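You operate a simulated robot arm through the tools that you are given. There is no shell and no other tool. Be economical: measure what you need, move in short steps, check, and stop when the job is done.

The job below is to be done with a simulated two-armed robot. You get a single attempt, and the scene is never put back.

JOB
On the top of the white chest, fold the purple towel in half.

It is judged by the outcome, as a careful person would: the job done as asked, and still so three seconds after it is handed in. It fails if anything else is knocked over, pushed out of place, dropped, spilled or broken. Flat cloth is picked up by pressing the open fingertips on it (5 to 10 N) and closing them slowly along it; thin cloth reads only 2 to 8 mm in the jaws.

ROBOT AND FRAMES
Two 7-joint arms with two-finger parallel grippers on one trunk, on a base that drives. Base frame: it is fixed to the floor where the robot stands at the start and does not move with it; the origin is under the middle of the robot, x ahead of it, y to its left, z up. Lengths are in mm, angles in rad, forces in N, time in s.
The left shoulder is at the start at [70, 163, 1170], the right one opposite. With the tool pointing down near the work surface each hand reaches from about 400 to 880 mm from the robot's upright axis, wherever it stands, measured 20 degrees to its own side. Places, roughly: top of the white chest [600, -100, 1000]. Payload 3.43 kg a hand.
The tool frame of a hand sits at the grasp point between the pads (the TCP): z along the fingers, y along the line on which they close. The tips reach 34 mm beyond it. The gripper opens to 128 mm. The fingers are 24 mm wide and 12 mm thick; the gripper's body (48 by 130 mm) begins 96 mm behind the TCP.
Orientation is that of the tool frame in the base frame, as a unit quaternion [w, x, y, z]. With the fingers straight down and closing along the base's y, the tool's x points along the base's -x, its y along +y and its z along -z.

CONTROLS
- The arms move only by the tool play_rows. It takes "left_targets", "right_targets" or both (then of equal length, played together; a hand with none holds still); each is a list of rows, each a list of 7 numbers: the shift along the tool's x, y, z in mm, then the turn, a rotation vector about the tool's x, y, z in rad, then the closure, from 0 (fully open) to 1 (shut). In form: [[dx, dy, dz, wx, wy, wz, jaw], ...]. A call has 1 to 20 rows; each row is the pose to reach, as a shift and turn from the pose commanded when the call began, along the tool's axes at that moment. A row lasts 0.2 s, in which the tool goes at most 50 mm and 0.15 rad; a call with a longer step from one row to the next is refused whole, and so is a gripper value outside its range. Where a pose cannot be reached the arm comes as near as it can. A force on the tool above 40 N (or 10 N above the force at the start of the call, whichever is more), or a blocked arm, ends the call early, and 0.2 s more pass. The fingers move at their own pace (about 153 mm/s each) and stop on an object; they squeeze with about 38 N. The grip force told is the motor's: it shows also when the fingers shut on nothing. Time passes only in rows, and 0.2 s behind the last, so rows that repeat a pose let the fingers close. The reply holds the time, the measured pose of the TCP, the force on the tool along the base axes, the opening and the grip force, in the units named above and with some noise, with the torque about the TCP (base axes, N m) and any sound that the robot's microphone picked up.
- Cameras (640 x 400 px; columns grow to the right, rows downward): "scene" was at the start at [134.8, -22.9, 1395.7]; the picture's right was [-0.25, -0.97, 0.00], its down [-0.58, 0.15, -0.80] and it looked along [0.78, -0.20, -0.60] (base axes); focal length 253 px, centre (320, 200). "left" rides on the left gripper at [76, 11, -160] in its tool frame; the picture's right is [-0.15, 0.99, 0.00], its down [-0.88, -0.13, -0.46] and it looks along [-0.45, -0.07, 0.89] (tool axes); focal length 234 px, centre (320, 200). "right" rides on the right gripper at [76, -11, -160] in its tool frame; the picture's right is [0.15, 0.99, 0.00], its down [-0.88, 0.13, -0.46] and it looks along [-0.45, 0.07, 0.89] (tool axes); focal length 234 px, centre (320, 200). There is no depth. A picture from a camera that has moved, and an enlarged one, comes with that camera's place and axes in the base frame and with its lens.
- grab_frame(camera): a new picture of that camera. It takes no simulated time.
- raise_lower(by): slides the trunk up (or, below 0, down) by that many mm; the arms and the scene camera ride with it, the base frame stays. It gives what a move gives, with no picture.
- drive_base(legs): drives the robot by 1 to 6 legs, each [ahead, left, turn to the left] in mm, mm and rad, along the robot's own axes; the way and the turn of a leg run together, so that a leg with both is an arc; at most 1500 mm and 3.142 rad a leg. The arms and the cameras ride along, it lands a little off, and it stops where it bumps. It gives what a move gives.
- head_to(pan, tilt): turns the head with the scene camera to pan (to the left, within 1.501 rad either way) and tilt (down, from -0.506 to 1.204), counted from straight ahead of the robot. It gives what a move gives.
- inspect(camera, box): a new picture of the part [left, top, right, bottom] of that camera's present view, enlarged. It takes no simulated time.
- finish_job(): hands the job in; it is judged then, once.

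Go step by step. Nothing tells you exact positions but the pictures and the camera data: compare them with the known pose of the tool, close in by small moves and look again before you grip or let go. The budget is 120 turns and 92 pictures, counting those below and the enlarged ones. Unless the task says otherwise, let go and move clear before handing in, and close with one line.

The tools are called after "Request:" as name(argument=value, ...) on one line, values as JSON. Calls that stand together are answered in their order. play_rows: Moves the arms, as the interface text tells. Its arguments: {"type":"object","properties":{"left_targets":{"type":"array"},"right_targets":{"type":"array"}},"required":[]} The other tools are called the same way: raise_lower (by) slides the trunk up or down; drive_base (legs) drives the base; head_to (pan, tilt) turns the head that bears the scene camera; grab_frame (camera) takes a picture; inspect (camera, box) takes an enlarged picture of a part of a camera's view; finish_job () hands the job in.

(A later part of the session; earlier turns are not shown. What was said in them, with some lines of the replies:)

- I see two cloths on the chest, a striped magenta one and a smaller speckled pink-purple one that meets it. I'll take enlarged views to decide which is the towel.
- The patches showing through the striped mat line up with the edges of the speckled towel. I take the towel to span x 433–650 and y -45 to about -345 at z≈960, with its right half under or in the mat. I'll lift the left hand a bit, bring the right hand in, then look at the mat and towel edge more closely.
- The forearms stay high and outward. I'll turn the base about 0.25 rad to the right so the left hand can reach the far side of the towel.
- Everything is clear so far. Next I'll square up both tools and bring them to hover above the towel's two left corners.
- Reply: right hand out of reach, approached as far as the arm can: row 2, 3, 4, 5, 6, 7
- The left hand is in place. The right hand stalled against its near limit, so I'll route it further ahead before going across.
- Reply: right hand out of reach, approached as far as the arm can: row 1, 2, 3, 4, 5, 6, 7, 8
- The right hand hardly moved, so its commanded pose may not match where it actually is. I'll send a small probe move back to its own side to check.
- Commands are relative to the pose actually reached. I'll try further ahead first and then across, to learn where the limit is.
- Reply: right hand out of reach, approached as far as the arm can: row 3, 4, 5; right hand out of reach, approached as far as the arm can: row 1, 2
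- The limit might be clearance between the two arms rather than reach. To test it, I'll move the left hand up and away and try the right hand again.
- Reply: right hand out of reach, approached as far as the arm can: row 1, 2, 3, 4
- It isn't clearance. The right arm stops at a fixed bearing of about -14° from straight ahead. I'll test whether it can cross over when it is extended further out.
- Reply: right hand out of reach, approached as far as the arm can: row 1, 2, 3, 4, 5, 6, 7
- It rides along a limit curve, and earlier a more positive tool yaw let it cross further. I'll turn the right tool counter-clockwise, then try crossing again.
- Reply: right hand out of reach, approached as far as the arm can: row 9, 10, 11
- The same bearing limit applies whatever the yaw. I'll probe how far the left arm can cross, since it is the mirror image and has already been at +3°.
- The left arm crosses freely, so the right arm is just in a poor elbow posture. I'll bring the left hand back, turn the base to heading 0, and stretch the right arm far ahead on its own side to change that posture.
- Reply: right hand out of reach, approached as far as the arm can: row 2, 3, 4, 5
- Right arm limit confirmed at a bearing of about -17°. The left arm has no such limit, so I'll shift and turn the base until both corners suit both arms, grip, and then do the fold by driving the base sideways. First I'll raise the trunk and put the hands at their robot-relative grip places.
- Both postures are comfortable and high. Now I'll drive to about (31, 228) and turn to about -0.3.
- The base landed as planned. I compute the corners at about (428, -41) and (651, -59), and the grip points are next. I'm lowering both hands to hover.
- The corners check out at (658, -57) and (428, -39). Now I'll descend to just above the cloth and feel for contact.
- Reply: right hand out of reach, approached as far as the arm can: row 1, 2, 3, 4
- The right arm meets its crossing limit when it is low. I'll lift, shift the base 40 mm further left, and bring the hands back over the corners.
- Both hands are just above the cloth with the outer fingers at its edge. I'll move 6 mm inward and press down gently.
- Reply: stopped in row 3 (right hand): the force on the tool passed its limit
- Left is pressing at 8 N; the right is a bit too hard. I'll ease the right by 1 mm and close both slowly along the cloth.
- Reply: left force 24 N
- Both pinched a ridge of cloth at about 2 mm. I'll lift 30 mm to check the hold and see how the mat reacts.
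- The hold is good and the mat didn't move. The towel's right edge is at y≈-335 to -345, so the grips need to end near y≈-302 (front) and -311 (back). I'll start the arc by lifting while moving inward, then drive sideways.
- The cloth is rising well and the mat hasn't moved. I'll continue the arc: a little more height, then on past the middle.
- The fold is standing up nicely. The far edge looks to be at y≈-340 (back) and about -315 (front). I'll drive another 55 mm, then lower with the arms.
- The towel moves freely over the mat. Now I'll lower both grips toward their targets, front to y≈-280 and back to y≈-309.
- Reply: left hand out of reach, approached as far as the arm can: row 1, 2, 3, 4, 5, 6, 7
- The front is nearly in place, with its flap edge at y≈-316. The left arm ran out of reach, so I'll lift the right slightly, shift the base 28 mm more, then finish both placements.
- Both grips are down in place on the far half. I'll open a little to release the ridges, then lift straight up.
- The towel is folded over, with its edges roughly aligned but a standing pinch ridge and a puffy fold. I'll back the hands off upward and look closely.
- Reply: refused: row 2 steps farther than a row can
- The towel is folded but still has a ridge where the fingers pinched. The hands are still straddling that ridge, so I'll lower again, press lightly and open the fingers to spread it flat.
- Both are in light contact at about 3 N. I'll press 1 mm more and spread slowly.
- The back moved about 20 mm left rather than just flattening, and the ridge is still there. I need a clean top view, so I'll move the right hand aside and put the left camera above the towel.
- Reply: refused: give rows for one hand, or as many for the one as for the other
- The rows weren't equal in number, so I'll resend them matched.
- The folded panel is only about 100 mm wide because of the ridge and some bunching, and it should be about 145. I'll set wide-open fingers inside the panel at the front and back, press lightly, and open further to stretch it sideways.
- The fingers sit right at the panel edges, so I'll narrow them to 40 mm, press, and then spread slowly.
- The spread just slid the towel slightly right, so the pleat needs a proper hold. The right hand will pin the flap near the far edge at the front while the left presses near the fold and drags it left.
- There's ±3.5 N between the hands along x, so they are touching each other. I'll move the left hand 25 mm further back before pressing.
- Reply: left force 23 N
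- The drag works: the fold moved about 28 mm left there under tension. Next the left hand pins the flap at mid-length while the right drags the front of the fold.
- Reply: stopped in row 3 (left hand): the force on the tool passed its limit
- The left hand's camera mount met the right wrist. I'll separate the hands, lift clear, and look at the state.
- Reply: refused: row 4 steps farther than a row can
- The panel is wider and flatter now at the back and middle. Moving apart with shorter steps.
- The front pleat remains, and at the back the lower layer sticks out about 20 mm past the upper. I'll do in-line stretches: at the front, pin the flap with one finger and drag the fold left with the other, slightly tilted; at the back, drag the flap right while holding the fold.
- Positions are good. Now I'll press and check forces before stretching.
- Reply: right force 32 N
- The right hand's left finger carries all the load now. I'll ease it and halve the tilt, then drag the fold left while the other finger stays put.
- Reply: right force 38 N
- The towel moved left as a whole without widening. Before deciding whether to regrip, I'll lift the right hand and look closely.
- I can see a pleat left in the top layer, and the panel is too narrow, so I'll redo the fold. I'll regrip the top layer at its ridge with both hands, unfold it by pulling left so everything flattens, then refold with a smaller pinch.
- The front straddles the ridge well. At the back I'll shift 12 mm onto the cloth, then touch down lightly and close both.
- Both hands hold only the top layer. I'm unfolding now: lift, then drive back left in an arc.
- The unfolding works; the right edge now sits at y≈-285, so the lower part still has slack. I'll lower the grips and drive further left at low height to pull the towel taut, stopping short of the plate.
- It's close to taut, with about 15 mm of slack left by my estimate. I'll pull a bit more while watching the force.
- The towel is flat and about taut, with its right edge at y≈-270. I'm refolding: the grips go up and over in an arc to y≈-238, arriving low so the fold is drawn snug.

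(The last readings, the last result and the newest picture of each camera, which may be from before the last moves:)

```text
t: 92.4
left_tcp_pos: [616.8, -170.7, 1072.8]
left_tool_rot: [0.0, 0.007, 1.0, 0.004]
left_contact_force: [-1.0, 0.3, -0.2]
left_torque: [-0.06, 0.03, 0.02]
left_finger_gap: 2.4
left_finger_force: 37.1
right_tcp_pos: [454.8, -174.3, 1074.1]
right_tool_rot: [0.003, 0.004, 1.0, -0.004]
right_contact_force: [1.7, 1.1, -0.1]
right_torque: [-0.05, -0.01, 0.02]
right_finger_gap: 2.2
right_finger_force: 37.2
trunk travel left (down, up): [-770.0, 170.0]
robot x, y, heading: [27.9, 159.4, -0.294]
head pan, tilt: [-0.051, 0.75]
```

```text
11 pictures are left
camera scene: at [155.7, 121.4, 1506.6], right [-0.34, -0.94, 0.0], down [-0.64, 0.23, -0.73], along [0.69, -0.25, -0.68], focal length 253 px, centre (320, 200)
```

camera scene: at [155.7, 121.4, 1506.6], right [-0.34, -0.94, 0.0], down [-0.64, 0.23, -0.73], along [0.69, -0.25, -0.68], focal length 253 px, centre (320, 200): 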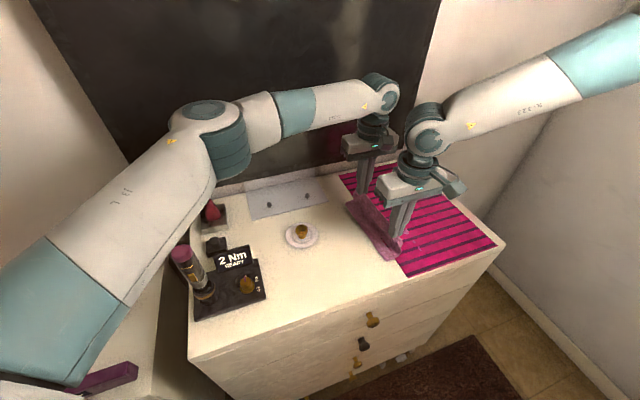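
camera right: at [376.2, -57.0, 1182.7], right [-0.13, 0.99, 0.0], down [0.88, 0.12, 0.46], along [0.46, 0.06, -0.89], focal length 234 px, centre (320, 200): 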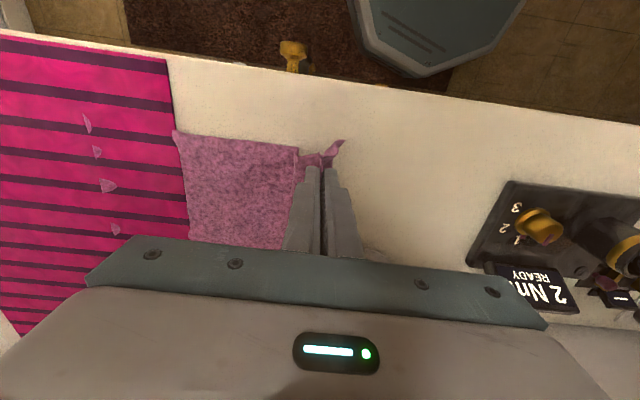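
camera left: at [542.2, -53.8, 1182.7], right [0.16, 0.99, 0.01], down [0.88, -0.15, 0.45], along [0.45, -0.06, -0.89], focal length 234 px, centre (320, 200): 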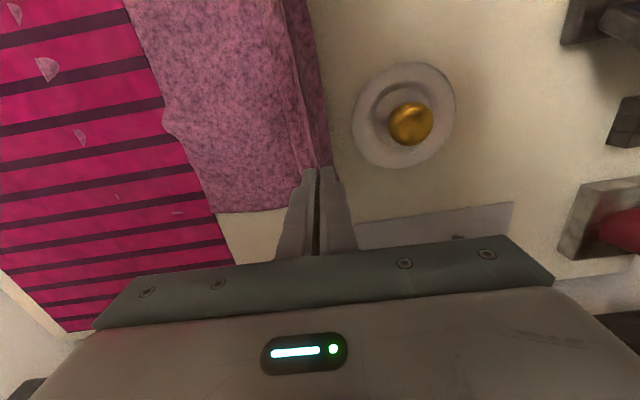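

It's going over well. Next I'll lower partway, drive right, lower again and draw the last bit in low.

Request:
play_rows(left_targets=[[0, 0, 14, 0, 0, 0, 1.0], [0, 0, 28, 0, 0, 0, 1.0], [0, 0, 40, 0, 0, 0, 1.0]], right_targets=[[0, 0, 14, 0, 0, 0, 1.0], [0, 0, 28, 0, 0, 0, 1.0], [0, 0, 41, 0, 0, 0, 1.0]])

Request:
drive_base(legs=[[11, -35, 0]])

Request:
play_rows(left_targets=[[0, 0, 10, 0, 0, 0, 1.0], [0, 0, 20, 0, 0, 0, 1.0], [0, 0, 25, 0, 0, 0, 1.0]], right_targets=[[0, 0, 10, 0, 0, 0, 1.0], [0, 0, 20, 0, 0, 0, 1.0], [0, 0, 25, 0, 0, 0, 1.0]])

Request:
grab_frame(camera="right")

Request:
grab_frame(camera="left")

```text
t: 93.2
left_tcp_pos: [616.0, -176.4, 1028.8]
left_tool_rot: [-0.001, 0.007, 1.0, 0.005]
left_contact_force: [-1.1, -0.5, 0.2]
left_torque: [0.04, 0.03, 0.02]
left_finger_gap: 2.0
left_finger_force: 36.9
right_tcp_pos: [455.6, -180.6, 1029.8]
right_tool_rot: [0.004, 0.005, 1.0, -0.001]
right_contact_force: [2.3, -0.9, -0.7]
right_torque: [0.05, 0.0, 0.02]
right_finger_gap: 2.4
right_finger_force: 36.8
trunk travel left (down, up): [-770.0, 170.0]
robot x, y, heading: [30.4, 154.5, -0.296]
head pan, tilt: [-0.051, 0.75]
```

```text
t: 94.1
left_tcp_pos: [617.6, -203.9, 1034.0]
left_tool_rot: [0.0, 0.005, 1.0, 0.003]
left_contact_force: [-1.8, 0.4, 0.4]
left_torque: [-0.06, 0.05, 0.01]
left_finger_gap: 2.3
left_finger_force: 37.0
right_tcp_pos: [455.2, -207.4, 1032.3]
right_tool_rot: [0.004, 0.004, 1.0, -0.004]
right_contact_force: [1.7, 1.4, 0.5]
right_torque: [-0.02, -0.06, -0.04]
right_finger_gap: 2.6
right_finger_force: 37.0
trunk travel left (down, up): [-770.0, 170.0]
robot x, y, heading: [32.5, 120.6, -0.299]
head pan, tilt: [-0.051, 0.75]
```

```text
t: 94.9
left_tcp_pos: [617.9, -209.2, 1006.2]
left_tool_rot: [0.0, 0.006, 1.0, 0.006]
left_contact_force: [-0.6, -1.1, -0.7]
left_torque: [0.03, 0.08, -0.01]
left_finger_gap: 1.9
left_finger_force: 36.6
right_tcp_pos: [456.9, -215.8, 1005.0]
right_tool_rot: [0.005, 0.003, 1.0, 0.0]
right_contact_force: [1.5, -0.6, 0.4]
right_torque: [0.03, -0.05, 0.03]
right_finger_gap: 2.4
right_finger_force: 36.6
trunk travel left (down, up): [-770.0, 170.0]
robot x, y, heading: [30.5, 126.2, -0.296]
head pan, tilt: [-0.051, 0.75]
```

```text
10 pictures are left
camera right: at [379.8, -225.5, 1166.0], right [-0.14, 0.99, 0.0], down [0.88, 0.13, 0.46], along [0.46, 0.06, -0.89], focal length 234 px, centre (320, 200)
```

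right: 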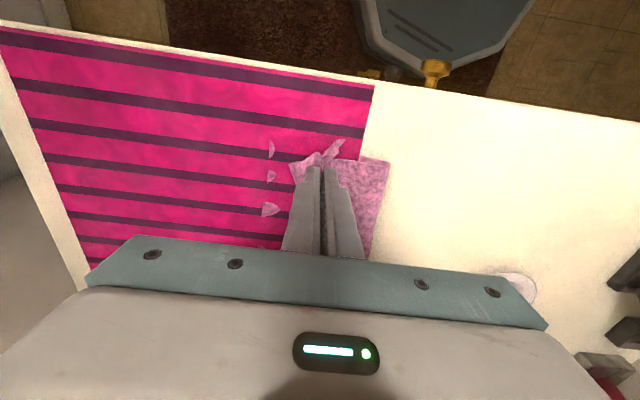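

```text
9 pictures are left
camera left: at [542.8, -200.8, 1166.6], right [0.16, 0.99, 0.01], down [0.88, -0.15, 0.45], along [0.45, -0.06, -0.89], focal length 234 px, centre (320, 200)
```

left: 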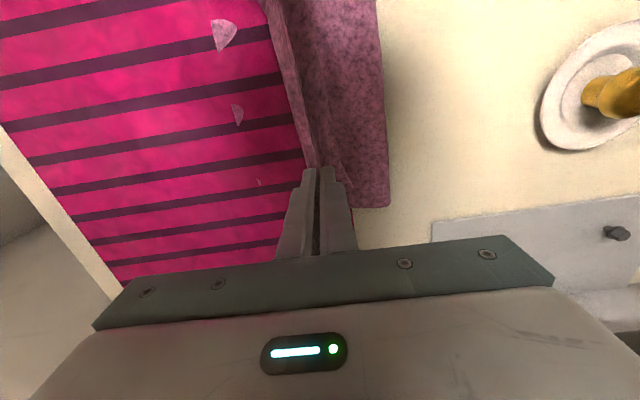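

The fold is coming down; the lower edge is at y≈-261 (front) to -274 (back). I'll drive another 20 mm right at this low height, then set down.

Request:
drive_base(legs=[[6.5, -21, 0]])

Request:
play_rows(left_targets=[[0, -4, 3, 0, 0, 0, 1.0], [0, -8, 6, 0, 0, 0, 1.0], [0, -10, 8, 0, 0, 0, 1.0], [0, -10, 9, 0, 0, 0, 1.0], [0, -10, 9, 0, 0, 0, 1.0]], right_targets=[[0, 0, 3, 0, 0, 0, 1.0], [0, 0, 5, 0, 0, 0, 1.0], [0, 0, 6, 0, 0, 0, 1.0], [0, 0, 7, 0, 0, 0, 1.0], [0, 0, 7, 0, 0, 0, 1.0]])

```text
t: 95.7
left_tcp_pos: [618.4, -223.5, 1007.7]
left_tool_rot: [0.0, 0.005, 1.0, 0.002]
left_contact_force: [-1.0, 0.3, 0.8]
left_torque: [-0.04, 0.09, -0.01]
left_finger_gap: 2.1
left_finger_force: 36.9
right_tcp_pos: [456.5, -231.0, 1008.0]
right_tool_rot: [0.004, 0.002, 1.0, -0.004]
right_contact_force: [1.1, 0.6, 1.0]
right_torque: [-0.1, -0.09, 0.0]
right_finger_gap: 2.3
right_finger_force: 37.0
trunk travel left (down, up): [-770.0, 170.0]
robot x, y, heading: [33.1, 101.7, -0.298]
head pan, tilt: [-0.051, 0.75]
```

```text
t: 96.9
left_tcp_pos: [617.8, -237.3, 998.3]
left_tool_rot: [0.0, 0.005, 1.0, 0.004]
left_contact_force: [-1.7, 0.7, 2.4]
left_torque: [0.04, 0.06, -0.03]
left_finger_gap: 2.1
left_finger_force: 36.9
right_tcp_pos: [456.7, -233.9, 999.6]
right_tool_rot: [0.004, 0.002, 1.0, -0.002]
right_contact_force: [2.3, -0.1, 6.4]
right_torque: [0.01, -0.08, 0.03]
right_finger_gap: 2.3
right_finger_force: 36.7
trunk travel left (down, up): [-770.0, 170.0]
robot x, y, heading: [31.3, 103.2, -0.295]
head pan, tilt: [-0.051, 0.75]
```

Both grips are down. I'll release by opening slowly to 34 mm with light contact, which should reverse the pinch, then lift away.

Request:
play_rows(left_targets=[[0, 0, 1, 0, 0, 0, 0.96], [0, 0, 1, 0, 0, 0, 0.92], [0, 0, 1, 0, 0, 0, 0.88], [0, 0, 1, 0, 0, 0, 0.84], [0, 0, 1, 0, 0, 0, 0.8], [0, 0, 1, 0, 0, 0, 0.76], [0, 0, 0, 0, 0, 0, 0.73], [0, 0, -2, 0, 0, 0, 0.73], [0, 0, -15, 0, 0, 0, 0.73], [0, 0, -45, 0, 0, 0, 0.73], [0, 0, -90, 0, 0, 0, 0.73]], right_targets=[[0, 0, 0, 0, 0, 0, 0.96], [0, 0, 0.5, 0, 0, 0, 0.92], [0, 0, 0.5, 0, 0, 0, 0.88], [0, 0, 0.5, 0, 0, 0, 0.84], [0, 0, 0.5, 0, 0, 0, 0.8], [0, 0, 0.5, 0, 0, 0, 0.76], [0, 0, 0, 0, 0, 0, 0.73], [0, 0, -2, 0, 0, 0, 0.73], [0, 0, -15, 0, 0, 0, 0.73], [0, 0, -45, 0, 0, 0, 0.73], [0, 0, -90, 0, 0, 0, 0.73]])

Request:
inspect(camera="scene", box=[300, 150, 460, 270])

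Request:
grab_frame(camera="right")

```text
t: 99.3
left_tcp_pos: [615.3, -237.2, 1088.8]
left_tool_rot: [0.001, 0.004, 1.0, 0.004]
left_contact_force: [-0.4, 0.2, 0.3]
left_torque: [0.02, -0.06, 0.0]
left_finger_gap: 34.7
left_finger_force: 0.0
right_tcp_pos: [453.6, -231.9, 1090.8]
right_tool_rot: [0.005, 0.001, 1.0, -0.002]
right_contact_force: [0.4, 0.9, 0.0]
right_torque: [0.03, -0.02, 0.0]
right_finger_gap: 34.6
right_finger_force: 0.1
trunk travel left (down, up): [-770.0, 170.0]
robot x, y, heading: [28.1, 105.3, -0.298]
head pan, tilt: [-0.051, 0.75]
```

```text
3.33 times, centred on (380, 210) of scene
camera zoom: at [153.6, 60.6, 1506.5], right [-0.34, -0.94, 0.0], down [-0.64, 0.23, -0.73], along [0.69, -0.25, -0.68], focal length 843 px, centre (120, 167)
```

zoom: 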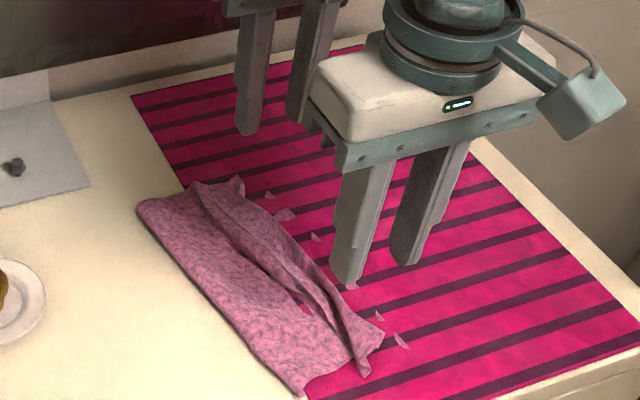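

```text
7 pictures are left
camera right: at [376.6, -242.3, 1251.1], right [-0.14, 0.99, -0.01], down [0.88, 0.13, 0.46], along [0.46, 0.06, -0.89], focal length 234 px, centre (320, 200)
```

right: 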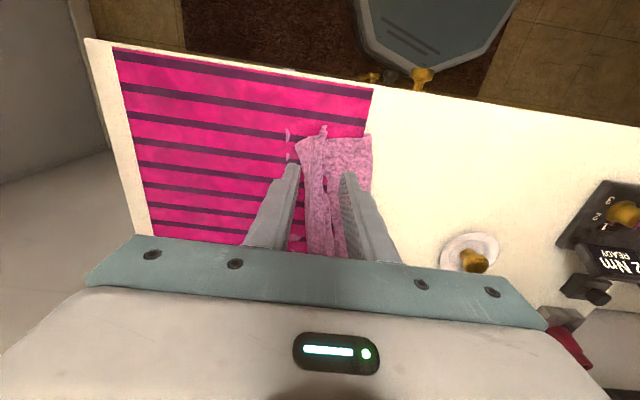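

The edges nearly meet, but the top layer still holds a loose pleat, and its edge is about 20–30 mm short of the lower edge. That's fixable by pressing lightly on the flap and drawing it right. I'll shift the base first for reach.

Request:
drive_base(legs=[[9, -30, 0]])

```text
t: 100.1
left_tcp_pos: [619.7, -264.4, 1089.0]
left_tool_rot: [-0.001, 0.003, 1.0, 0.002]
left_contact_force: [0.0, 0.8, -0.1]
left_torque: [-0.05, 0.04, 0.01]
left_finger_gap: 34.7
left_finger_force: 0.1
right_tcp_pos: [456.5, -258.1, 1090.9]
right_tool_rot: [0.004, 0.001, 1.0, -0.004]
right_contact_force: [-0.7, 1.0, -0.5]
right_torque: [-0.04, 0.02, 0.03]
right_finger_gap: 34.5
right_finger_force: 0.1
trunk travel left (down, up): [-770.0, 170.0]
robot x, y, heading: [28.9, 71.4, -0.289]
head pan, tilt: [-0.051, 0.75]
```

Request:
play_rows(left_targets=[[3, 15, 0, 0, 0, 0, 0.9], [8, 40, 15, 0, 0, 0, 1.0], [8, 42, 50, 0, 0, 0, 1.0], [8, 42, 78, 0, 0, 0, 1.0], [8, 42, 88, 0, 0, 0, 1.0], [8, 42, 91, 0, 0, 0, 1.0], [8, 42, 91, 0, 0, 0, 1.0]], right_targets=[[-4, 5, 0, 0, 0, 0, 0.9], [-10, 11, 15, 0, 0, 0, 1.0], [-10, 11, 50, 0, 0, 0, 1.0], [-10, 11, 78, 0, 0, 0, 1.0], [-10, 11, 88, 0, 0, 0, 1.0], [-10, 11, 92, 0, 0, 0, 1.0], [-10, 11, 92, 0, 0, 0, 1.0]])

Request:
grab_frame(camera="left")

```text
t: 101.7
left_tcp_pos: [611.9, -224.6, 996.9]
left_tool_rot: [0.0, 0.003, 1.0, 0.004]
left_contact_force: [0.3, -0.3, 8.2]
left_torque: [-0.01, 0.07, -0.03]
left_finger_gap: 0.1
left_finger_force: 32.8
right_tcp_pos: [465.2, -252.2, 1000.3]
right_tool_rot: [0.005, 0.001, 1.0, -0.001]
right_contact_force: [-0.2, 0.6, 0.9]
right_torque: [-0.03, 0.02, 0.02]
right_finger_gap: 0.0
right_finger_force: 32.9
trunk travel left (down, up): [-770.0, 170.0]
robot x, y, heading: [32.1, 74.1, -0.294]
head pan, tilt: [-0.051, 0.75]
```

```text
6 pictures are left
camera left: at [536.2, -216.8, 1158.2], right [0.15, 0.99, 0.01], down [0.88, -0.14, 0.46], along [0.45, -0.06, -0.89], focal length 234 px, centre (320, 200)
```

left: 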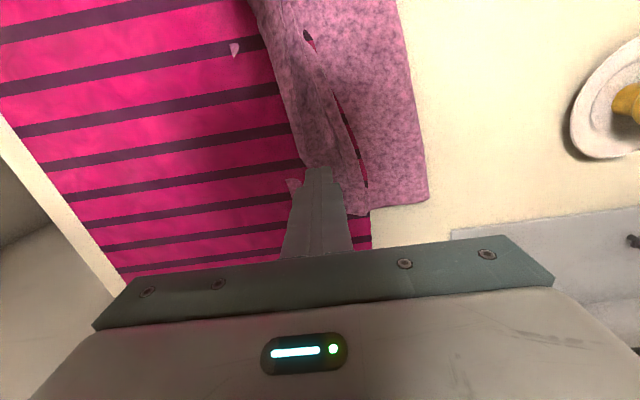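

The finger sits right on the flap. Now I'll draw the flaps right: back 27 mm, front 18 mm, with light pressure.

Request:
play_rows(left_targets=[[0, 0, -0.3, 0, 0, 0, 1.0], [0, 0, -0.3, 0, 0, 0, 1.0], [0, -5, -0.3, 0, 0, 0, 1.0], [0, -10, -0.3, 0, 0, 0, 1.0], [0, -15, -0.3, 0, 0, 0, 1.0], [0, -20, -0.3, 0, 0, 0, 1.0], [0, -24, -0.3, 0, 0, 0, 1.0], [0, -27, -0.3, 0, 0, 0, 1.0]], right_targets=[[0, 0, 2, 0, 0, 0, 1.0], [0, 0, 3, 0, 0, 0, 1.0], [0, -3, 3, 0, 0, 0, 1.0], [0, -6, 3, 0, 0, 0, 1.0], [0, -9, 3, 0, 0, 0, 1.0], [0, -12, 3, 0, 0, 0, 1.0], [0, -15, 3, 0, 0, 0, 1.0], [0, -18, 3, 0, 0, 0, 1.0]])

Request:
grab_frame(camera="left")

```text
t: 103.5
left_tcp_pos: [609.1, -250.3, 998.7]
left_tool_rot: [0.001, 0.004, 1.0, 0.003]
left_contact_force: [-0.5, -0.3, 0.4]
left_torque: [0.01, 0.02, 0.01]
left_finger_gap: 0.0
left_finger_force: 33.4
right_tcp_pos: [465.6, -268.3, 996.3]
right_tool_rot: [0.007, 0.001, 1.0, -0.003]
right_contact_force: [0.8, 6.6, 29.9]
right_torque: [0.38, 0.22, -0.08]
right_finger_gap: 0.0
right_finger_force: 33.2
trunk travel left (down, up): [-770.0, 170.0]
robot x, y, heading: [28.1, 70.8, -0.295]
head pan, tilt: [-0.051, 0.75]
```

```text
5 pictures are left
camera left: at [534.2, -242.4, 1159.5], right [0.15, 0.99, 0.01], down [0.88, -0.14, 0.46], along [0.45, -0.06, -0.89], focal length 234 px, centre (320, 200)
```

left: 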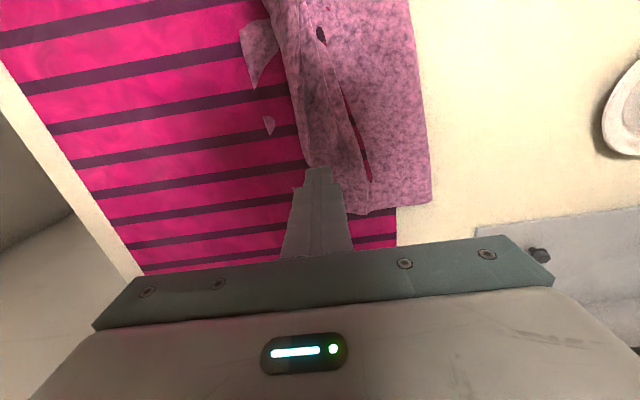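

Pressing the flap moved the whole towel instead. I'll use the two-finger spread again, but with both fingers on double-layer areas either side of the pleat so the load is even. First I'll lift and check the front.

Request:
play_rows(left_targets=[[0, 0, -15, 0, 0, 0, 1.0], [0, 10, -30, 0, 0, 0, 0.8], [-3, 25, -30, 0, 0, 0, 0.67]], right_targets=[[0, 0, -15, 0, 0, 0, 1.0], [0, 10, -35, 0, 0, 0, 0.8], [0, 25, -35, 0, 0, 0, 0.67]])

Request:
grab_frame(camera="right")

```text
t: 104.3
left_tcp_pos: [615.6, -226.9, 1026.2]
left_tool_rot: [-0.001, 0.003, 1.0, 0.004]
left_contact_force: [0.7, -0.6, -0.8]
left_torque: [-0.02, 0.02, -0.01]
left_finger_gap: 42.1
left_finger_force: 0.2
right_tcp_pos: [466.1, -244.3, 1030.3]
right_tool_rot: [0.004, 0.002, 1.0, -0.001]
right_contact_force: [-0.2, 0.1, -0.7]
right_torque: [0.0, 0.01, -0.04]
right_finger_gap: 42.0
right_finger_force: 0.0
trunk travel left (down, up): [-770.0, 170.0]
robot x, y, heading: [28.8, 75.1, -0.291]
head pan, tilt: [-0.051, 0.75]
```

```text
4 pictures are left
camera right: at [391.2, -255.3, 1190.0], right [-0.14, 0.99, 0.0], down [0.88, 0.13, 0.46], along [0.46, 0.06, -0.89], focal length 234 px, centre (320, 200)
```

right: 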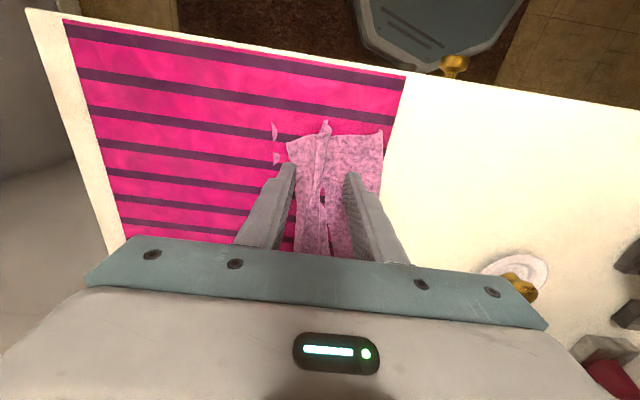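

At the front the flap edge is at y≈-272, the fold at ≈-192, and the lower edge at ≈-290, so spreading both ways is right. I'll set the fingers on either side of the pleat and press lightly.

Request:
play_rows(left_targets=[[0, 2, 10, 0, 0, 0, 0.67], [0, 2, 20, 0, 0, 0, 0.67], [0, 2, 26, 0, 0, 0, 0.67], [0, 2, 29, 0, 0, 0, 0.67], [0, 2, 30, 0, 0, 0, 0.67]], right_targets=[[0, 9, 10, 0, 0, 0, 0.7], [0, 9, 20, 0, 0, 0, 0.7], [0, 9, 27, 0, 0, 0, 0.7], [0, 9, 31, 0, 0, 0, 0.7], [0, 9, 33, 0, 0, 0, 0.7]])

```text
t: 105.5
left_tcp_pos: [614.0, -225.1, 998.7]
left_tool_rot: [0.001, 0.004, 1.0, 0.004]
left_contact_force: [0.3, -1.2, 5.9]
left_torque: [-0.15, -0.02, 0.0]
left_finger_gap: 42.0
left_finger_force: 0.1
right_tcp_pos: [461.1, -245.3, 1006.3]
right_tool_rot: [0.005, 0.001, 1.0, 0.0]
right_contact_force: [-0.2, -0.7, -0.7]
right_torque: [0.01, -0.04, 0.0]
right_finger_gap: 38.5
right_finger_force: 0.0
right hand out of reach, approached as far as the arm can: row 2, 3, 4, 5
trunk travel left (down, up): [-770.0, 170.0]
robot x, y, heading: [29.2, 73.2, -0.293]
head pan, tilt: [-0.051, 0.75]
```

The right hand is at its crossing limit here. I'll do the left (back) spread now with a tiny tilt to balance the fingers, keeping the right hand lifted.

Request:
play_rows(left_targets=[[0, 0, 0.3, 0.012, 0, 0, 0.67], [0, 0, 0.5, 0.012, 0, 0, 0.67], [0, 0, 0.5, 0.012, 0, 0, 0.67]], right_targets=[[0, 0, -10, 0, 0, 0, 0.7], [0, 0, -20, 0, 0, 0, 0.7], [0, 0, -30, 0, 0, 0, 0.7]])

Request:
play_rows(left_targets=[[0, 0, 0, 0, 0, 0, 0.63], [0, 0, 0, 0, 0, 0, 0.59], [0, 0, 0, 0, 0, 0, 0.55], [0, 0, 0, 0, 0, 0, 0.51], [0, 0, 0, 0, 0, 0, 0.47], [0, 0, 0, 0, 0, 0, 0.43], [0, 0, 0, 0, 0, 0, 0.4]])

```text
t: 106.3
left_tcp_pos: [615.3, -225.3, 997.4]
left_tool_rot: [-0.001, 0.003, 1.0, -0.001]
left_contact_force: [0.9, -1.5, 9.0]
left_torque: [-0.25, -0.05, 0.01]
left_finger_gap: 42.5
left_finger_force: 0.1
right_tcp_pos: [461.3, -244.6, 1035.1]
right_tool_rot: [0.004, 0.002, 1.0, -0.001]
right_contact_force: [0.0, -0.1, 0.7]
right_torque: [0.0, 0.01, 0.0]
right_finger_gap: 38.5
right_finger_force: 0.1
trunk travel left (down, up): [-770.0, 170.0]
robot x, y, heading: [33.0, 74.5, -0.293]
head pan, tilt: [-0.051, 0.75]
```

```text
t: 107.9
left_tcp_pos: [612.5, -224.5, 997.5]
left_tool_rot: [0.0, 0.004, 1.0, -0.003]
left_contact_force: [-0.5, 2.1, 9.8]
left_torque: [-0.35, 0.0, -0.02]
left_finger_gap: 75.5
left_finger_force: 0.1
right_tcp_pos: [460.2, -243.0, 1034.2]
right_tool_rot: [0.004, 0.002, 1.0, -0.003]
right_contact_force: [1.1, 0.3, -0.5]
right_torque: [0.01, 0.03, -0.01]
right_finger_gap: 38.5
right_finger_force: 0.0
trunk travel left (down, up): [-770.0, 170.0]
robot x, y, heading: [26.8, 71.7, -0.292]
head pan, tilt: [-0.051, 0.75]
```

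Next I'll lift the left hand, shift the base 30 mm left for the right arm's sake, and do the same spread at the front.

Request:
play_rows(left_targets=[[0, 0, -10, 0, 0, 0, 0.4], [0, 0, -40, -0.012, 0, 0, 0.4], [0, 0, -70, -0.012, 0, 0, 0.5]])

Request:
drive_base(legs=[[-9, 29, 0]])

Request:
play_rows(right_targets=[[-2, -12, 0, 0, 0, 0, 0.7], [-4, -23, 10, 0, 0, 0, 0.7], [-4, -23, 25, 0, 0, 0, 0.7], [-4, -23, 33, 0.006, 0, 0, 0.7], [-4, -23, 36, 0.01, 0, 0, 0.7], [-4, -23, 36, 0.01, 0, 0, 0.7]])

```text
t: 108.7
left_tcp_pos: [614.2, -225.0, 1066.6]
left_tool_rot: [0.0, 0.004, 1.0, 0.006]
left_contact_force: [-0.2, -0.8, 0.8]
left_torque: [0.03, 0.01, 0.01]
left_finger_gap: 64.2
left_finger_force: 0.1
right_tcp_pos: [460.9, -244.4, 1035.3]
right_tool_rot: [0.004, 0.001, 1.0, -0.001]
right_contact_force: [0.1, 0.3, 0.5]
right_torque: [-0.03, 0.0, 0.02]
right_finger_gap: 38.4
right_finger_force: 0.1
trunk travel left (down, up): [-770.0, 170.0]
robot x, y, heading: [28.6, 72.9, -0.291]
head pan, tilt: [-0.051, 0.75]
```

```text
t: 109.5
left_tcp_pos: [613.7, -202.0, 1063.9]
left_tool_rot: [-0.001, 0.004, 1.0, 0.007]
left_contact_force: [0.1, -1.0, 0.1]
left_torque: [0.07, 0.0, 0.01]
left_finger_gap: 64.3
left_finger_force: 0.0
right_tcp_pos: [461.2, -219.9, 1031.8]
right_tool_rot: [0.004, 0.003, 1.0, 0.0]
right_contact_force: [0.6, -0.7, -0.1]
right_torque: [0.09, -0.01, 0.0]
right_finger_gap: 38.5
right_finger_force: 0.0
trunk travel left (down, up): [-770.0, 170.0]
robot x, y, heading: [32.0, 106.8, -0.292]
head pan, tilt: [-0.051, 0.75]
```

```text
t: 110.9
left_tcp_pos: [612.3, -195.9, 1066.7]
left_tool_rot: [0.0, 0.005, 1.0, 0.004]
left_contact_force: [-0.2, -0.2, 0.2]
left_torque: [-0.01, -0.03, -0.02]
left_finger_gap: 64.1
left_finger_force: 0.0
right_tcp_pos: [465.4, -238.4, 998.8]
right_tool_rot: [0.005, 0.003, 1.0, -0.006]
right_contact_force: [0.8, -0.8, 1.8]
right_torque: [-0.04, 0.02, 0.0]
right_finger_gap: 38.5
right_finger_force: 0.3
trunk travel left (down, up): [-770.0, 170.0]
robot x, y, heading: [26.8, 102.9, -0.296]
head pan, tilt: [-0.051, 0.75]
```

Request:
play_rows(right_targets=[[0, 0, 1, 0, 0, 0, 0.7], [0, 0, 1.3, 0, 0, 0, 0.7], [0, 0, 1.3, 0, 0, 0, 0.66], [0, 1, 1.3, 0, 0, 0, 0.61], [0, 1, 1.3, 0, 0, 0, 0.56], [0, 2, 1.3, 0, 0, 0, 0.51], [0, 2, 1.3, 0, 0, 0, 0.46], [0, 3, 1.3, 0, 0, 0, 0.41], [0, 3, 1.3, 0, 0, 0, 0.36], [0, 3, 1.3, 0, 0, 0, 0.36]])

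Request:
play_rows(right_targets=[[0, 0, -10, 0, 0, 0, 0.36], [0, 0, -40, -0.01, 0, 0, 0.4], [0, -30, -70, -0.01, 0, 0, 0.6], [10, -70, -90, -0.01, 0, 0, 0.8], [20, -110, -90, -0.01, 0, 0, 0.8], [30, -150, -90, -0.01, 0, 0, 0.8]], left_targets=[[0, 0, -20, 0, 0, 0, 0.5], [0, 20, -50, 0, 0, 0, 0.6], [0, 50, -80, 0, 0, 0, 0.8], [0, 85, -100, 0, 0, 0, 0.8], [0, 105, -110, 0, 0, 0, 0.8], [0, 105, -110, 0, 0, 0, 0.8]])

Request:
inspect(camera="scene", box=[300, 140, 460, 270])

```text
t: 113.1
left_tcp_pos: [613.6, -196.5, 1066.2]
left_tool_rot: [0.0, 0.005, 1.0, 0.003]
left_contact_force: [0.2, -0.7, -0.3]
left_torque: [0.03, 0.01, -0.01]
left_finger_gap: 63.7
left_finger_force: 0.1
right_tcp_pos: [464.7, -235.3, 997.2]
right_tool_rot: [0.004, 0.003, 1.0, -0.007]
right_contact_force: [-1.0, 1.5, 7.4]
right_torque: [-0.29, -0.03, 0.0]
right_finger_gap: 81.0
right_finger_force: 0.0
trunk travel left (down, up): [-770.0, 170.0]
robot x, y, heading: [28.6, 98.0, -0.293]
head pan, tilt: [-0.051, 0.75]
```

```text
t: 114.5
left_tcp_pos: [612.6, -94.3, 1178.1]
left_tool_rot: [0.0, 0.004, 1.0, 0.006]
left_contact_force: [-0.8, -0.6, -1.4]
left_torque: [0.05, -0.02, 0.0]
left_finger_gap: 25.5
left_finger_force: 0.0
right_tcp_pos: [432.9, -387.1, 1087.8]
right_tool_rot: [0.004, 0.003, 1.0, -0.001]
right_contact_force: [0.0, 0.2, 0.3]
right_torque: [0.04, -0.03, 0.01]
right_finger_gap: 25.7
right_finger_force: 0.1
trunk travel left (down, up): [-770.0, 170.0]
robot x, y, heading: [32.6, 102.4, -0.292]
head pan, tilt: [-0.051, 0.75]
```

```text
3.08 times, centred on (380, 205) of scene
camera zoom: at [154.8, 55.7, 1506.4], right [-0.34, -0.94, 0.0], down [-0.64, 0.23, -0.73], along [0.69, -0.25, -0.68], focal length 779 px, centre (135, 185)
```

zoom: 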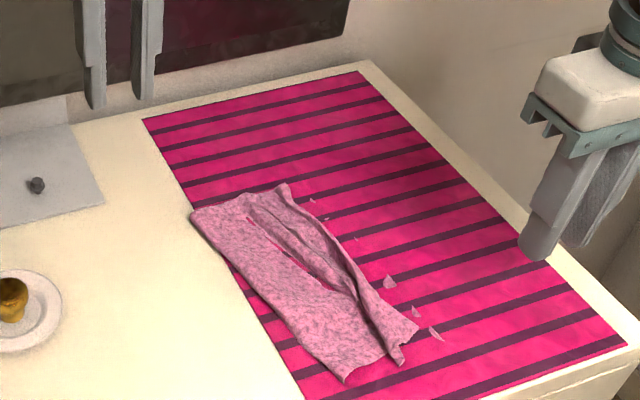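

The fold now has an even ~20 mm step between the edges, and a pleat remains, mostly at the front. I'll try one more balanced spread with more tilt so both fingers bear equally, checking the torque before spreading.

Request:
play_rows(right_targets=[[-10, 40, 0, 0, 0, 0, 0.67], [-20, 80, 0, 0, 0, 0, 0.67], [-29, 124, 10, 0.01, 0, 0, 0.67], [-29, 124, 50, 0.02, 0, 0, 0.67], [-29, 124, 78, 0.02, 0, 0, 0.67], [-29, 124, 87, 0.02, 0, 0, 0.67], [-29, 124, 90, 0.02, 0, 0, 0.67], [-29, 124, 90, 0.02, 0, 0, 0.67]], left_targets=[[0, -30, 0, 0, 0, 0, 0.67], [0, -60, 10, 0, 0, 0, 0.67], [0, -95, 30, 0, 0, 0, 0.67], [0, -130, 60, 0.01, 0, 0, 0.67], [0, -148, 100, 0.02, 0, 0, 0.67], [0, -148, 145, 0.02, 0, 0, 0.67], [0, -148, 172, 0.02, 0, 0, 0.67], [0, -148, 178, 0.02, 0, 0, 0.67]])

```text
t: 116.3
left_tcp_pos: [612.9, -240.2, 997.2]
left_tool_rot: [0.0, 0.005, 1.0, -0.005]
left_contact_force: [-0.9, 0.0, 0.8]
left_torque: [-0.04, 0.03, 0.01]
left_finger_gap: 42.3
left_finger_force: 0.0
right_tcp_pos: [464.0, -262.4, 999.7]
right_tool_rot: [0.004, 0.003, 1.0, -0.011]
right_contact_force: [0.1, -0.2, -0.3]
right_torque: [-0.03, -0.04, 0.02]
right_finger_gap: 42.7
right_finger_force: 0.0
trunk travel left (down, up): [-770.0, 170.0]
robot x, y, heading: [30.0, 100.9, -0.296]
head pan, tilt: [-0.051, 0.75]
```

Request:
play_rows(right_targets=[[0, 0, 1.5, 0, 0, 0, 0.67], [0, 0, 3, 0, 0, 0, 0.67], [0, 0, 3, 0, 0, 0, 0.67]], left_targets=[[0, 0, 0.7, 0, 0, 0, 0.67], [0, 0, 1.3, 0, 0, 0, 0.67], [0, 0, 1.3, 0, 0, 0, 0.67]])

```text
t: 117.1
left_tcp_pos: [612.1, -238.6, 997.3]
left_tool_rot: [0.0, 0.004, 1.0, -0.006]
left_contact_force: [0.1, -0.5, 1.7]
left_torque: [-0.02, -0.02, -0.02]
left_finger_gap: 42.3
left_finger_force: 0.1
right_tcp_pos: [464.0, -260.9, 997.7]
right_tool_rot: [0.005, 0.002, 1.0, -0.013]
right_contact_force: [1.1, -1.0, 9.4]
right_torque: [-0.27, 0.08, 0.05]
right_finger_gap: 42.7
right_finger_force: 0.0
trunk travel left (down, up): [-770.0, 170.0]
robot x, y, heading: [33.0, 101.3, -0.298]
head pan, tilt: [-0.051, 0.75]
```

Request:
play_rows(right_targets=[[0, 0, -0.2, 0.01, 0, 0, 0.67], [0, 0, -0.2, 0.02, 0, 0, 0.67], [0, 0, 0, 0.022, 0, 0, 0.67], [0, 0, 0, 0.022, 0, 0, 0.67]], left_targets=[[0, 0, 0.5, 0, 0, 0, 0.67], [0, 0, 1, 0.003, 0, 0, 0.67], [0, 0, 1.3, 0.005, 0, 0, 0.67], [0, 0, 1.3, 0.005, 0, 0, 0.67]])

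```text
t: 118.1
left_tcp_pos: [611.2, -239.5, 997.4]
left_tool_rot: [0.0, 0.004, 1.0, -0.008]
left_contact_force: [1.6, -0.6, 9.6]
left_torque: [-0.2, -0.07, -0.01]
left_finger_gap: 42.3
left_finger_force: 0.2
right_tcp_pos: [464.0, -259.3, 997.0]
right_tool_rot: [0.005, 0.003, 1.0, -0.022]
right_contact_force: [1.5, 0.5, 9.3]
right_torque: [0.17, -0.03, -0.05]
right_finger_gap: 42.3
right_finger_force: 0.3
trunk travel left (down, up): [-770.0, 170.0]
robot x, y, heading: [27.7, 104.1, -0.296]
head pan, tilt: [-0.051, 0.75]
```

Request:
play_rows(right_targets=[[0, 0, 0.3, -0.006, 0, 0, 0.67], [0, 0, 0.3, -0.006, 0, 0, 0.62], [0, 0, 0.3, -0.006, 0, 0, 0.57], [0, 0, 0.3, -0.008, 0, 0, 0.52], [0, 0, 0.3, -0.008, 0, 0, 0.47], [0, 0, 0.3, -0.01, 0, 0, 0.42], [0, 0, 0.3, -0.01, 0, 0, 0.38], [0, 0, -1, -0.01, 0, 0, 0.38], [0, 0, -15, -0.01, 0, 0, 0.38], [0, 0, -50, -0.03, 0, 0, 0.5]], left_targets=[[0, 0, 0, 0.008, 0, 0, 0.67], [0, 0, 0, 0.008, 0, 0, 0.62], [0, 0, 0, 0.008, 0, 0, 0.57], [0, 0, 0, 0.008, 0, 0, 0.52], [0, 0, 0, 0.007, 0, 0, 0.47], [0, 0, 0, 0.007, 0, 0, 0.42], [0, 0, 0, 0.007, 0, 0, 0.38], [0, 0, -1, 0.007, 0, 0, 0.38], [0, 0, -15, 0, 0, 0, 0.38], [0, 0, -50, -0.015, 0, 0, 0.5]])

Request:
play_rows(right_targets=[[0, -40, -10, 0, 0, 0, 0.8], [10, -80, -30, 0, 0, 0, 0.8], [20, -120, -40, 0, 0, 0, 0.8]], left_targets=[[0, 20, -40, 0, 0, 0, 0.8], [0, 50, -70, 0, 0, 0, 0.8], [0, 90, -90, 0, 0, 0, 0.8]])

Request:
inspect(camera="scene", box=[300, 140, 460, 270])

```text
t: 120.3
left_tcp_pos: [610.6, -238.1, 1046.8]
left_tool_rot: [0.001, 0.005, 1.0, -0.001]
left_contact_force: [0.0, -0.4, 0.0]
left_torque: [-0.03, -0.06, 0.0]
left_finger_gap: 64.4
left_finger_force: 0.1
right_tcp_pos: [459.3, -256.8, 1046.7]
right_tool_rot: [0.004, 0.002, 1.0, -0.007]
right_contact_force: [0.3, 0.0, 0.4]
right_torque: [-0.02, -0.06, -0.01]
right_finger_gap: 64.1
right_finger_force: 0.0
trunk travel left (down, up): [-770.0, 170.0]
robot x, y, heading: [31.5, 104.0, -0.291]
head pan, tilt: [-0.051, 0.75]
```

```text
t: 121.1
left_tcp_pos: [613.7, -148.8, 1135.5]
left_tool_rot: [-0.001, 0.004, 1.0, 0.0]
left_contact_force: [0.1, 0.4, 0.4]
left_torque: [0.0, 0.02, -0.02]
left_finger_gap: 25.6
left_finger_force: 0.1
right_tcp_pos: [442.0, -378.9, 1087.9]
right_tool_rot: [0.004, 0.002, 1.0, -0.009]
right_contact_force: [0.0, 0.1, 0.2]
right_torque: [0.04, 0.01, 0.03]
right_finger_gap: 25.7
right_finger_force: 0.0
trunk travel left (down, up): [-770.0, 170.0]
robot x, y, heading: [27.0, 100.2, -0.299]
head pan, tilt: [-0.051, 0.75]
```

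```text
3.08 times, centred on (380, 205) of scene
camera zoom: at [156.1, 59.1, 1506.3], right [-0.34, -0.94, 0.0], down [-0.64, 0.23, -0.73], along [0.69, -0.25, -0.68], focal length 779 px, centre (135, 185)
```

zoom: 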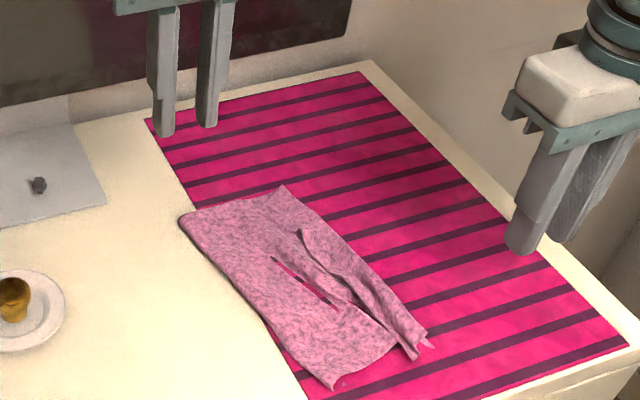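

A big improvement: the back is flat, and the edges now coincide except for a remaining pleat from the middle to the front. I'll repeat the balanced spread at the front with the right hand.

Request:
play_rows(right_targets=[[-8, 40, 0, 0, 0, 0, 0.63], [-16, 80, 0, 0, 0, 0, 0.63], [-22, 118, 10, 0.01, 0, 0, 0.63], [-22, 118, 50, 0.02, 0, 0, 0.63], [-22, 118, 78, 0.02, 0, 0, 0.63], [-22, 118, 88, 0.02, 0, 0, 0.63], [-22, 118, 91.5, 0.02, 0, 0, 0.63], [-22, 118, 91.5, 0.02, 0, 0, 0.63]])

```text
t: 122.9
left_tcp_pos: [613.4, -148.4, 1136.2]
left_tool_rot: [0.0, 0.004, 1.0, -0.001]
left_contact_force: [-1.5, 0.0, 1.0]
left_torque: [0.0, -0.01, 0.04]
left_finger_gap: 25.3
left_finger_force: 0.1
right_tcp_pos: [465.7, -261.5, 996.6]
right_tool_rot: [0.008, 0.003, 1.0, -0.019]
right_contact_force: [2.0, -3.1, 29.0]
right_torque: [0.04, 0.14, 0.0]
right_finger_gap: 47.5
right_finger_force: 0.1
trunk travel left (down, up): [-770.0, 170.0]
robot x, y, heading: [28.7, 98.8, -0.291]
head pan, tilt: [-0.051, 0.75]
```

It's perfectly balanced, just pressed a bit hard. I'll ease off slightly and spread.

Request:
play_rows(right_targets=[[0, 0, -1, 0, 0, 0, 0.63], [0, 0, -1, 0, 0, 0, 0.59], [0, 0, -1, 0, 0, 0, 0.55], [0, 0, -1, 0, 0, 0, 0.5], [0, 0, -1, -0.002, 0, 0, 0.45], [0, 0, -1, -0.003, 0, 0, 0.4], [0, 0, -1, -0.004, 0, 0, 0.36], [0, 0, -3, -0.004, 0, 0, 0.36], [0, 0, -15, -0.004, 0, 0, 0.36], [0, 0, -50, -0.02, 0, 0, 0.5]])

Request:
play_rows(right_targets=[[0, -40, -10, 0, 0, 0, 0.8], [10, -80, -30, 0, 0, 0, 0.8], [30, -120, -40, 0, 0, 0, 0.8], [50, -160, -40, 0, 0, 0, 0.8]], left_targets=[[20, -20, 0, 0, 0, 0, 0.7], [45, -40, 5, 0, 0, 0, 0.62], [65, -70, 15, 0, 0, 0, 0.62], [73, -100, 30, 0.02, 0, 0, 0.62]])

Request:
play_rows(left_targets=[[0, 0, 40, 0, 0, 0, 0.62], [0, 0, 75, 0, 0, 0, 0.62], [0, 0, 95, 0, 0, 0, 0.62], [0, 0, 105, 0, 0, 0, 0.62], [0, 0, 108, 0.004, 0, 0, 0.62], [0, 0, 108, 0.004, 0, 0, 0.62]])

```text
t: 125.1
left_tcp_pos: [613.5, -148.5, 1135.3]
left_tool_rot: [0.0, 0.004, 1.0, -0.001]
left_contact_force: [-1.0, 0.2, -0.6]
left_torque: [-0.04, -0.04, -0.01]
left_finger_gap: 25.6
left_finger_force: 0.1
right_tcp_pos: [463.2, -259.7, 1045.0]
right_tool_rot: [0.003, 0.003, 1.0, -0.008]
right_contact_force: [-0.4, 0.7, 0.5]
right_torque: [0.02, -0.04, -0.02]
right_finger_gap: 63.9
right_finger_force: 0.0
trunk travel left (down, up): [-770.0, 170.0]
robot x, y, heading: [33.9, 103.4, -0.297]
head pan, tilt: [-0.051, 0.75]
```

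```text
t: 126.1
left_tcp_pos: [539.9, -251.4, 1104.9]
left_tool_rot: [0.0, 0.005, 1.0, -0.008]
left_contact_force: [-0.4, -0.5, -0.1]
left_torque: [0.03, -0.02, 0.01]
left_finger_gap: 48.6
left_finger_force: 0.0
right_tcp_pos: [413.4, -422.1, 1087.4]
right_tool_rot: [0.005, 0.002, 1.0, -0.006]
right_contact_force: [-0.5, -1.1, 0.2]
right_torque: [0.04, -0.02, -0.02]
right_finger_gap: 25.4
right_finger_force: 0.1
trunk travel left (down, up): [-770.0, 170.0]
robot x, y, heading: [31.7, 99.9, -0.295]
head pan, tilt: [-0.051, 0.75]
```

```text
t: 127.5
left_tcp_pos: [540.6, -250.2, 997.7]
left_tool_rot: [0.001, 0.003, 1.0, -0.012]
left_contact_force: [-1.1, 0.6, 0.3]
left_torque: [-0.02, 0.01, 0.03]
left_finger_gap: 48.7
left_finger_force: 0.2
right_tcp_pos: [415.1, -418.9, 1086.7]
right_tool_rot: [0.003, 0.002, 1.0, -0.007]
right_contact_force: [-0.4, -0.8, 0.1]
right_torque: [0.03, -0.01, -0.02]
right_finger_gap: 25.7
right_finger_force: 0.0
trunk travel left (down, up): [-770.0, 170.0]
robot x, y, heading: [30.3, 102.1, -0.295]
head pan, tilt: [-0.051, 0.75]
```

The left hand is above the middle of the pleat. I'll press until I feel it and check the balance.

Request:
play_rows(left_targets=[[0, 0, 1, 0, 0, 0, 0.62], [0, 0, 2, 0, 0, 0, 0.62], [0, 0, 2.5, 0, 0, 0, 0.62], [0, 0, 2.5, 0, 0, 0, 0.62]])

```text
t: 128.5
left_tcp_pos: [538.6, -249.8, 997.3]
left_tool_rot: [0.001, 0.004, 1.0, -0.013]
left_contact_force: [3.3, -0.5, 17.8]
left_torque: [0.42, -0.01, -0.11]
left_finger_gap: 48.5
left_finger_force: 0.2
right_tcp_pos: [413.4, -418.2, 1088.7]
right_tool_rot: [0.004, 0.003, 1.0, -0.008]
right_contact_force: [0.2, 0.3, 0.1]
right_torque: [0.0, 0.02, -0.01]
right_finger_gap: 25.5
right_finger_force: 0.0
trunk travel left (down, up): [-770.0, 170.0]
robot x, y, heading: [28.9, 100.7, -0.294]
head pan, tilt: [-0.051, 0.75]
```

Request:
play_rows(left_targets=[[0, 0, 0, -0.01, 0, 0, 0.62], [0, 0, 0, -0.01, 0, 0, 0.62], [0, 0, 0, -0.011, 0, 0, 0.57], [0, 0, 0, -0.011, 0, 0, 0.52], [0, 0, 0, -0.012, 0, 0, 0.47], [0, 0, 0, -0.012, 0, 0, 0.42], [0, 0, 0, -0.012, 0, 0, 0.37], [0, 0, -2, -0.012, 0, 0, 0.37], [0, 0, -15, -0.012, 0, 0, 0.37], [0, 0, -50, -0.02, 0, 0, 0.5], [0, 30, -85, -0.024, 0, 0, 0.7], [0, 65, -120, -0.024, 0, 0, 0.8], [0, 105, -140, -0.024, 0, 0, 0.8]])

Request:
inspect(camera="scene", box=[300, 140, 460, 270])

```text
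t: 131.3
left_tcp_pos: [540.4, -140.8, 1133.8]
left_tool_rot: [-0.001, 0.005, 1.0, -0.001]
left_contact_force: [0.8, 0.5, -0.9]
left_torque: [-0.07, 0.01, -0.02]
left_finger_gap: 25.7
left_finger_force: 0.2
right_tcp_pos: [413.9, -418.1, 1088.1]
right_tool_rot: [0.004, 0.003, 1.0, -0.008]
right_contact_force: [-0.2, 0.8, -0.3]
right_torque: [-0.03, 0.02, 0.01]
right_finger_gap: 25.4
right_finger_force: 0.0
trunk travel left (down, up): [-770.0, 170.0]
robot x, y, heading: [30.8, 104.4, -0.293]
head pan, tilt: [-0.051, 0.75]
```

```text
3.08 times, centred on (380, 205) of scene
camera zoom: at [155.8, 60.1, 1506.4], right [-0.34, -0.94, 0.0], down [-0.64, 0.23, -0.73], along [0.69, -0.25, -0.68], focal length 779 px, centre (135, 185)
```

zoom: 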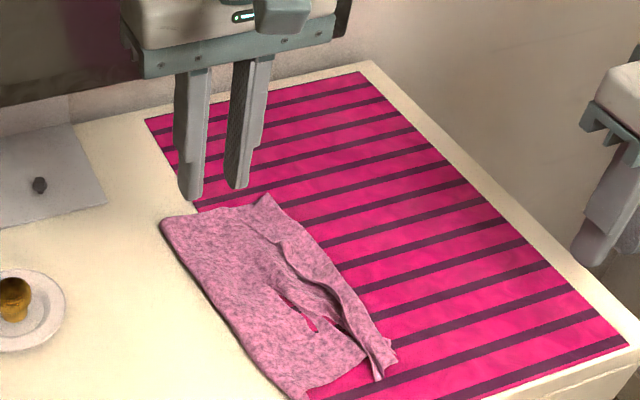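

The towel now lies folded over, with its edges meeting and only shallow wrinkles left, and nothing else has moved. I'll raise both hands clear and check with the last picture.

Request:
play_rows(left_targets=[[0, 20, -30, 0, 0, 0, 0.8], [0, 40, -60, 0, 0, 0, 0.8], [0, 60, -80, 0, 0, 0, 0.8]], right_targets=[[0, 0, -30, 0, 0, 0, 0.8], [0, 0, -60, 0, 0, 0, 0.8], [0, 0, -80, 0, 0, 0, 0.8]])

Request:
grab_frame(camera="scene")

```text
t: 132.1
left_tcp_pos: [542.2, -81.7, 1213.3]
left_tool_rot: [-0.001, 0.005, 1.0, 0.0]
left_contact_force: [-0.1, -0.3, -0.5]
left_torque: [-0.03, -0.03, -0.02]
left_finger_gap: 25.2
left_finger_force: 0.1
right_tcp_pos: [414.1, -417.8, 1165.6]
right_tool_rot: [0.003, 0.002, 1.0, -0.008]
right_contact_force: [0.2, -0.4, 0.5]
right_torque: [-0.04, -0.01, -0.01]
right_finger_gap: 25.3
right_finger_force: 0.1
trunk travel left (down, up): [-770.0, 170.0]
robot x, y, heading: [32.1, 101.0, -0.297]
head pan, tilt: [-0.051, 0.75]
```

```text
0 pictures are left
camera scene: at [156.1, 58.4, 1506.3], right [-0.34, -0.94, 0.0], down [-0.64, 0.23, -0.73], along [0.69, -0.25, -0.68], focal length 253 px, centre (320, 200)
```

scene: 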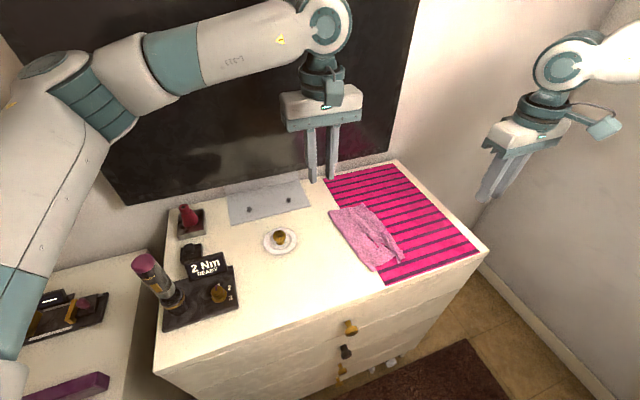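

The towel is folded over on the chest, everything else stands where it was, and both hands are empty and clear. Handing in.

Request:
finish_job()

```text
The job is handed in.
```

I folded the purple towel in half on top of the white chest and handed the job in, but the fold isn't crisp: a shallow pleat remains toward the front, and I couldn't see the lower edge under the mat well enough to confirm the halves line up exactly. Nothing else looked moved in the last picture.
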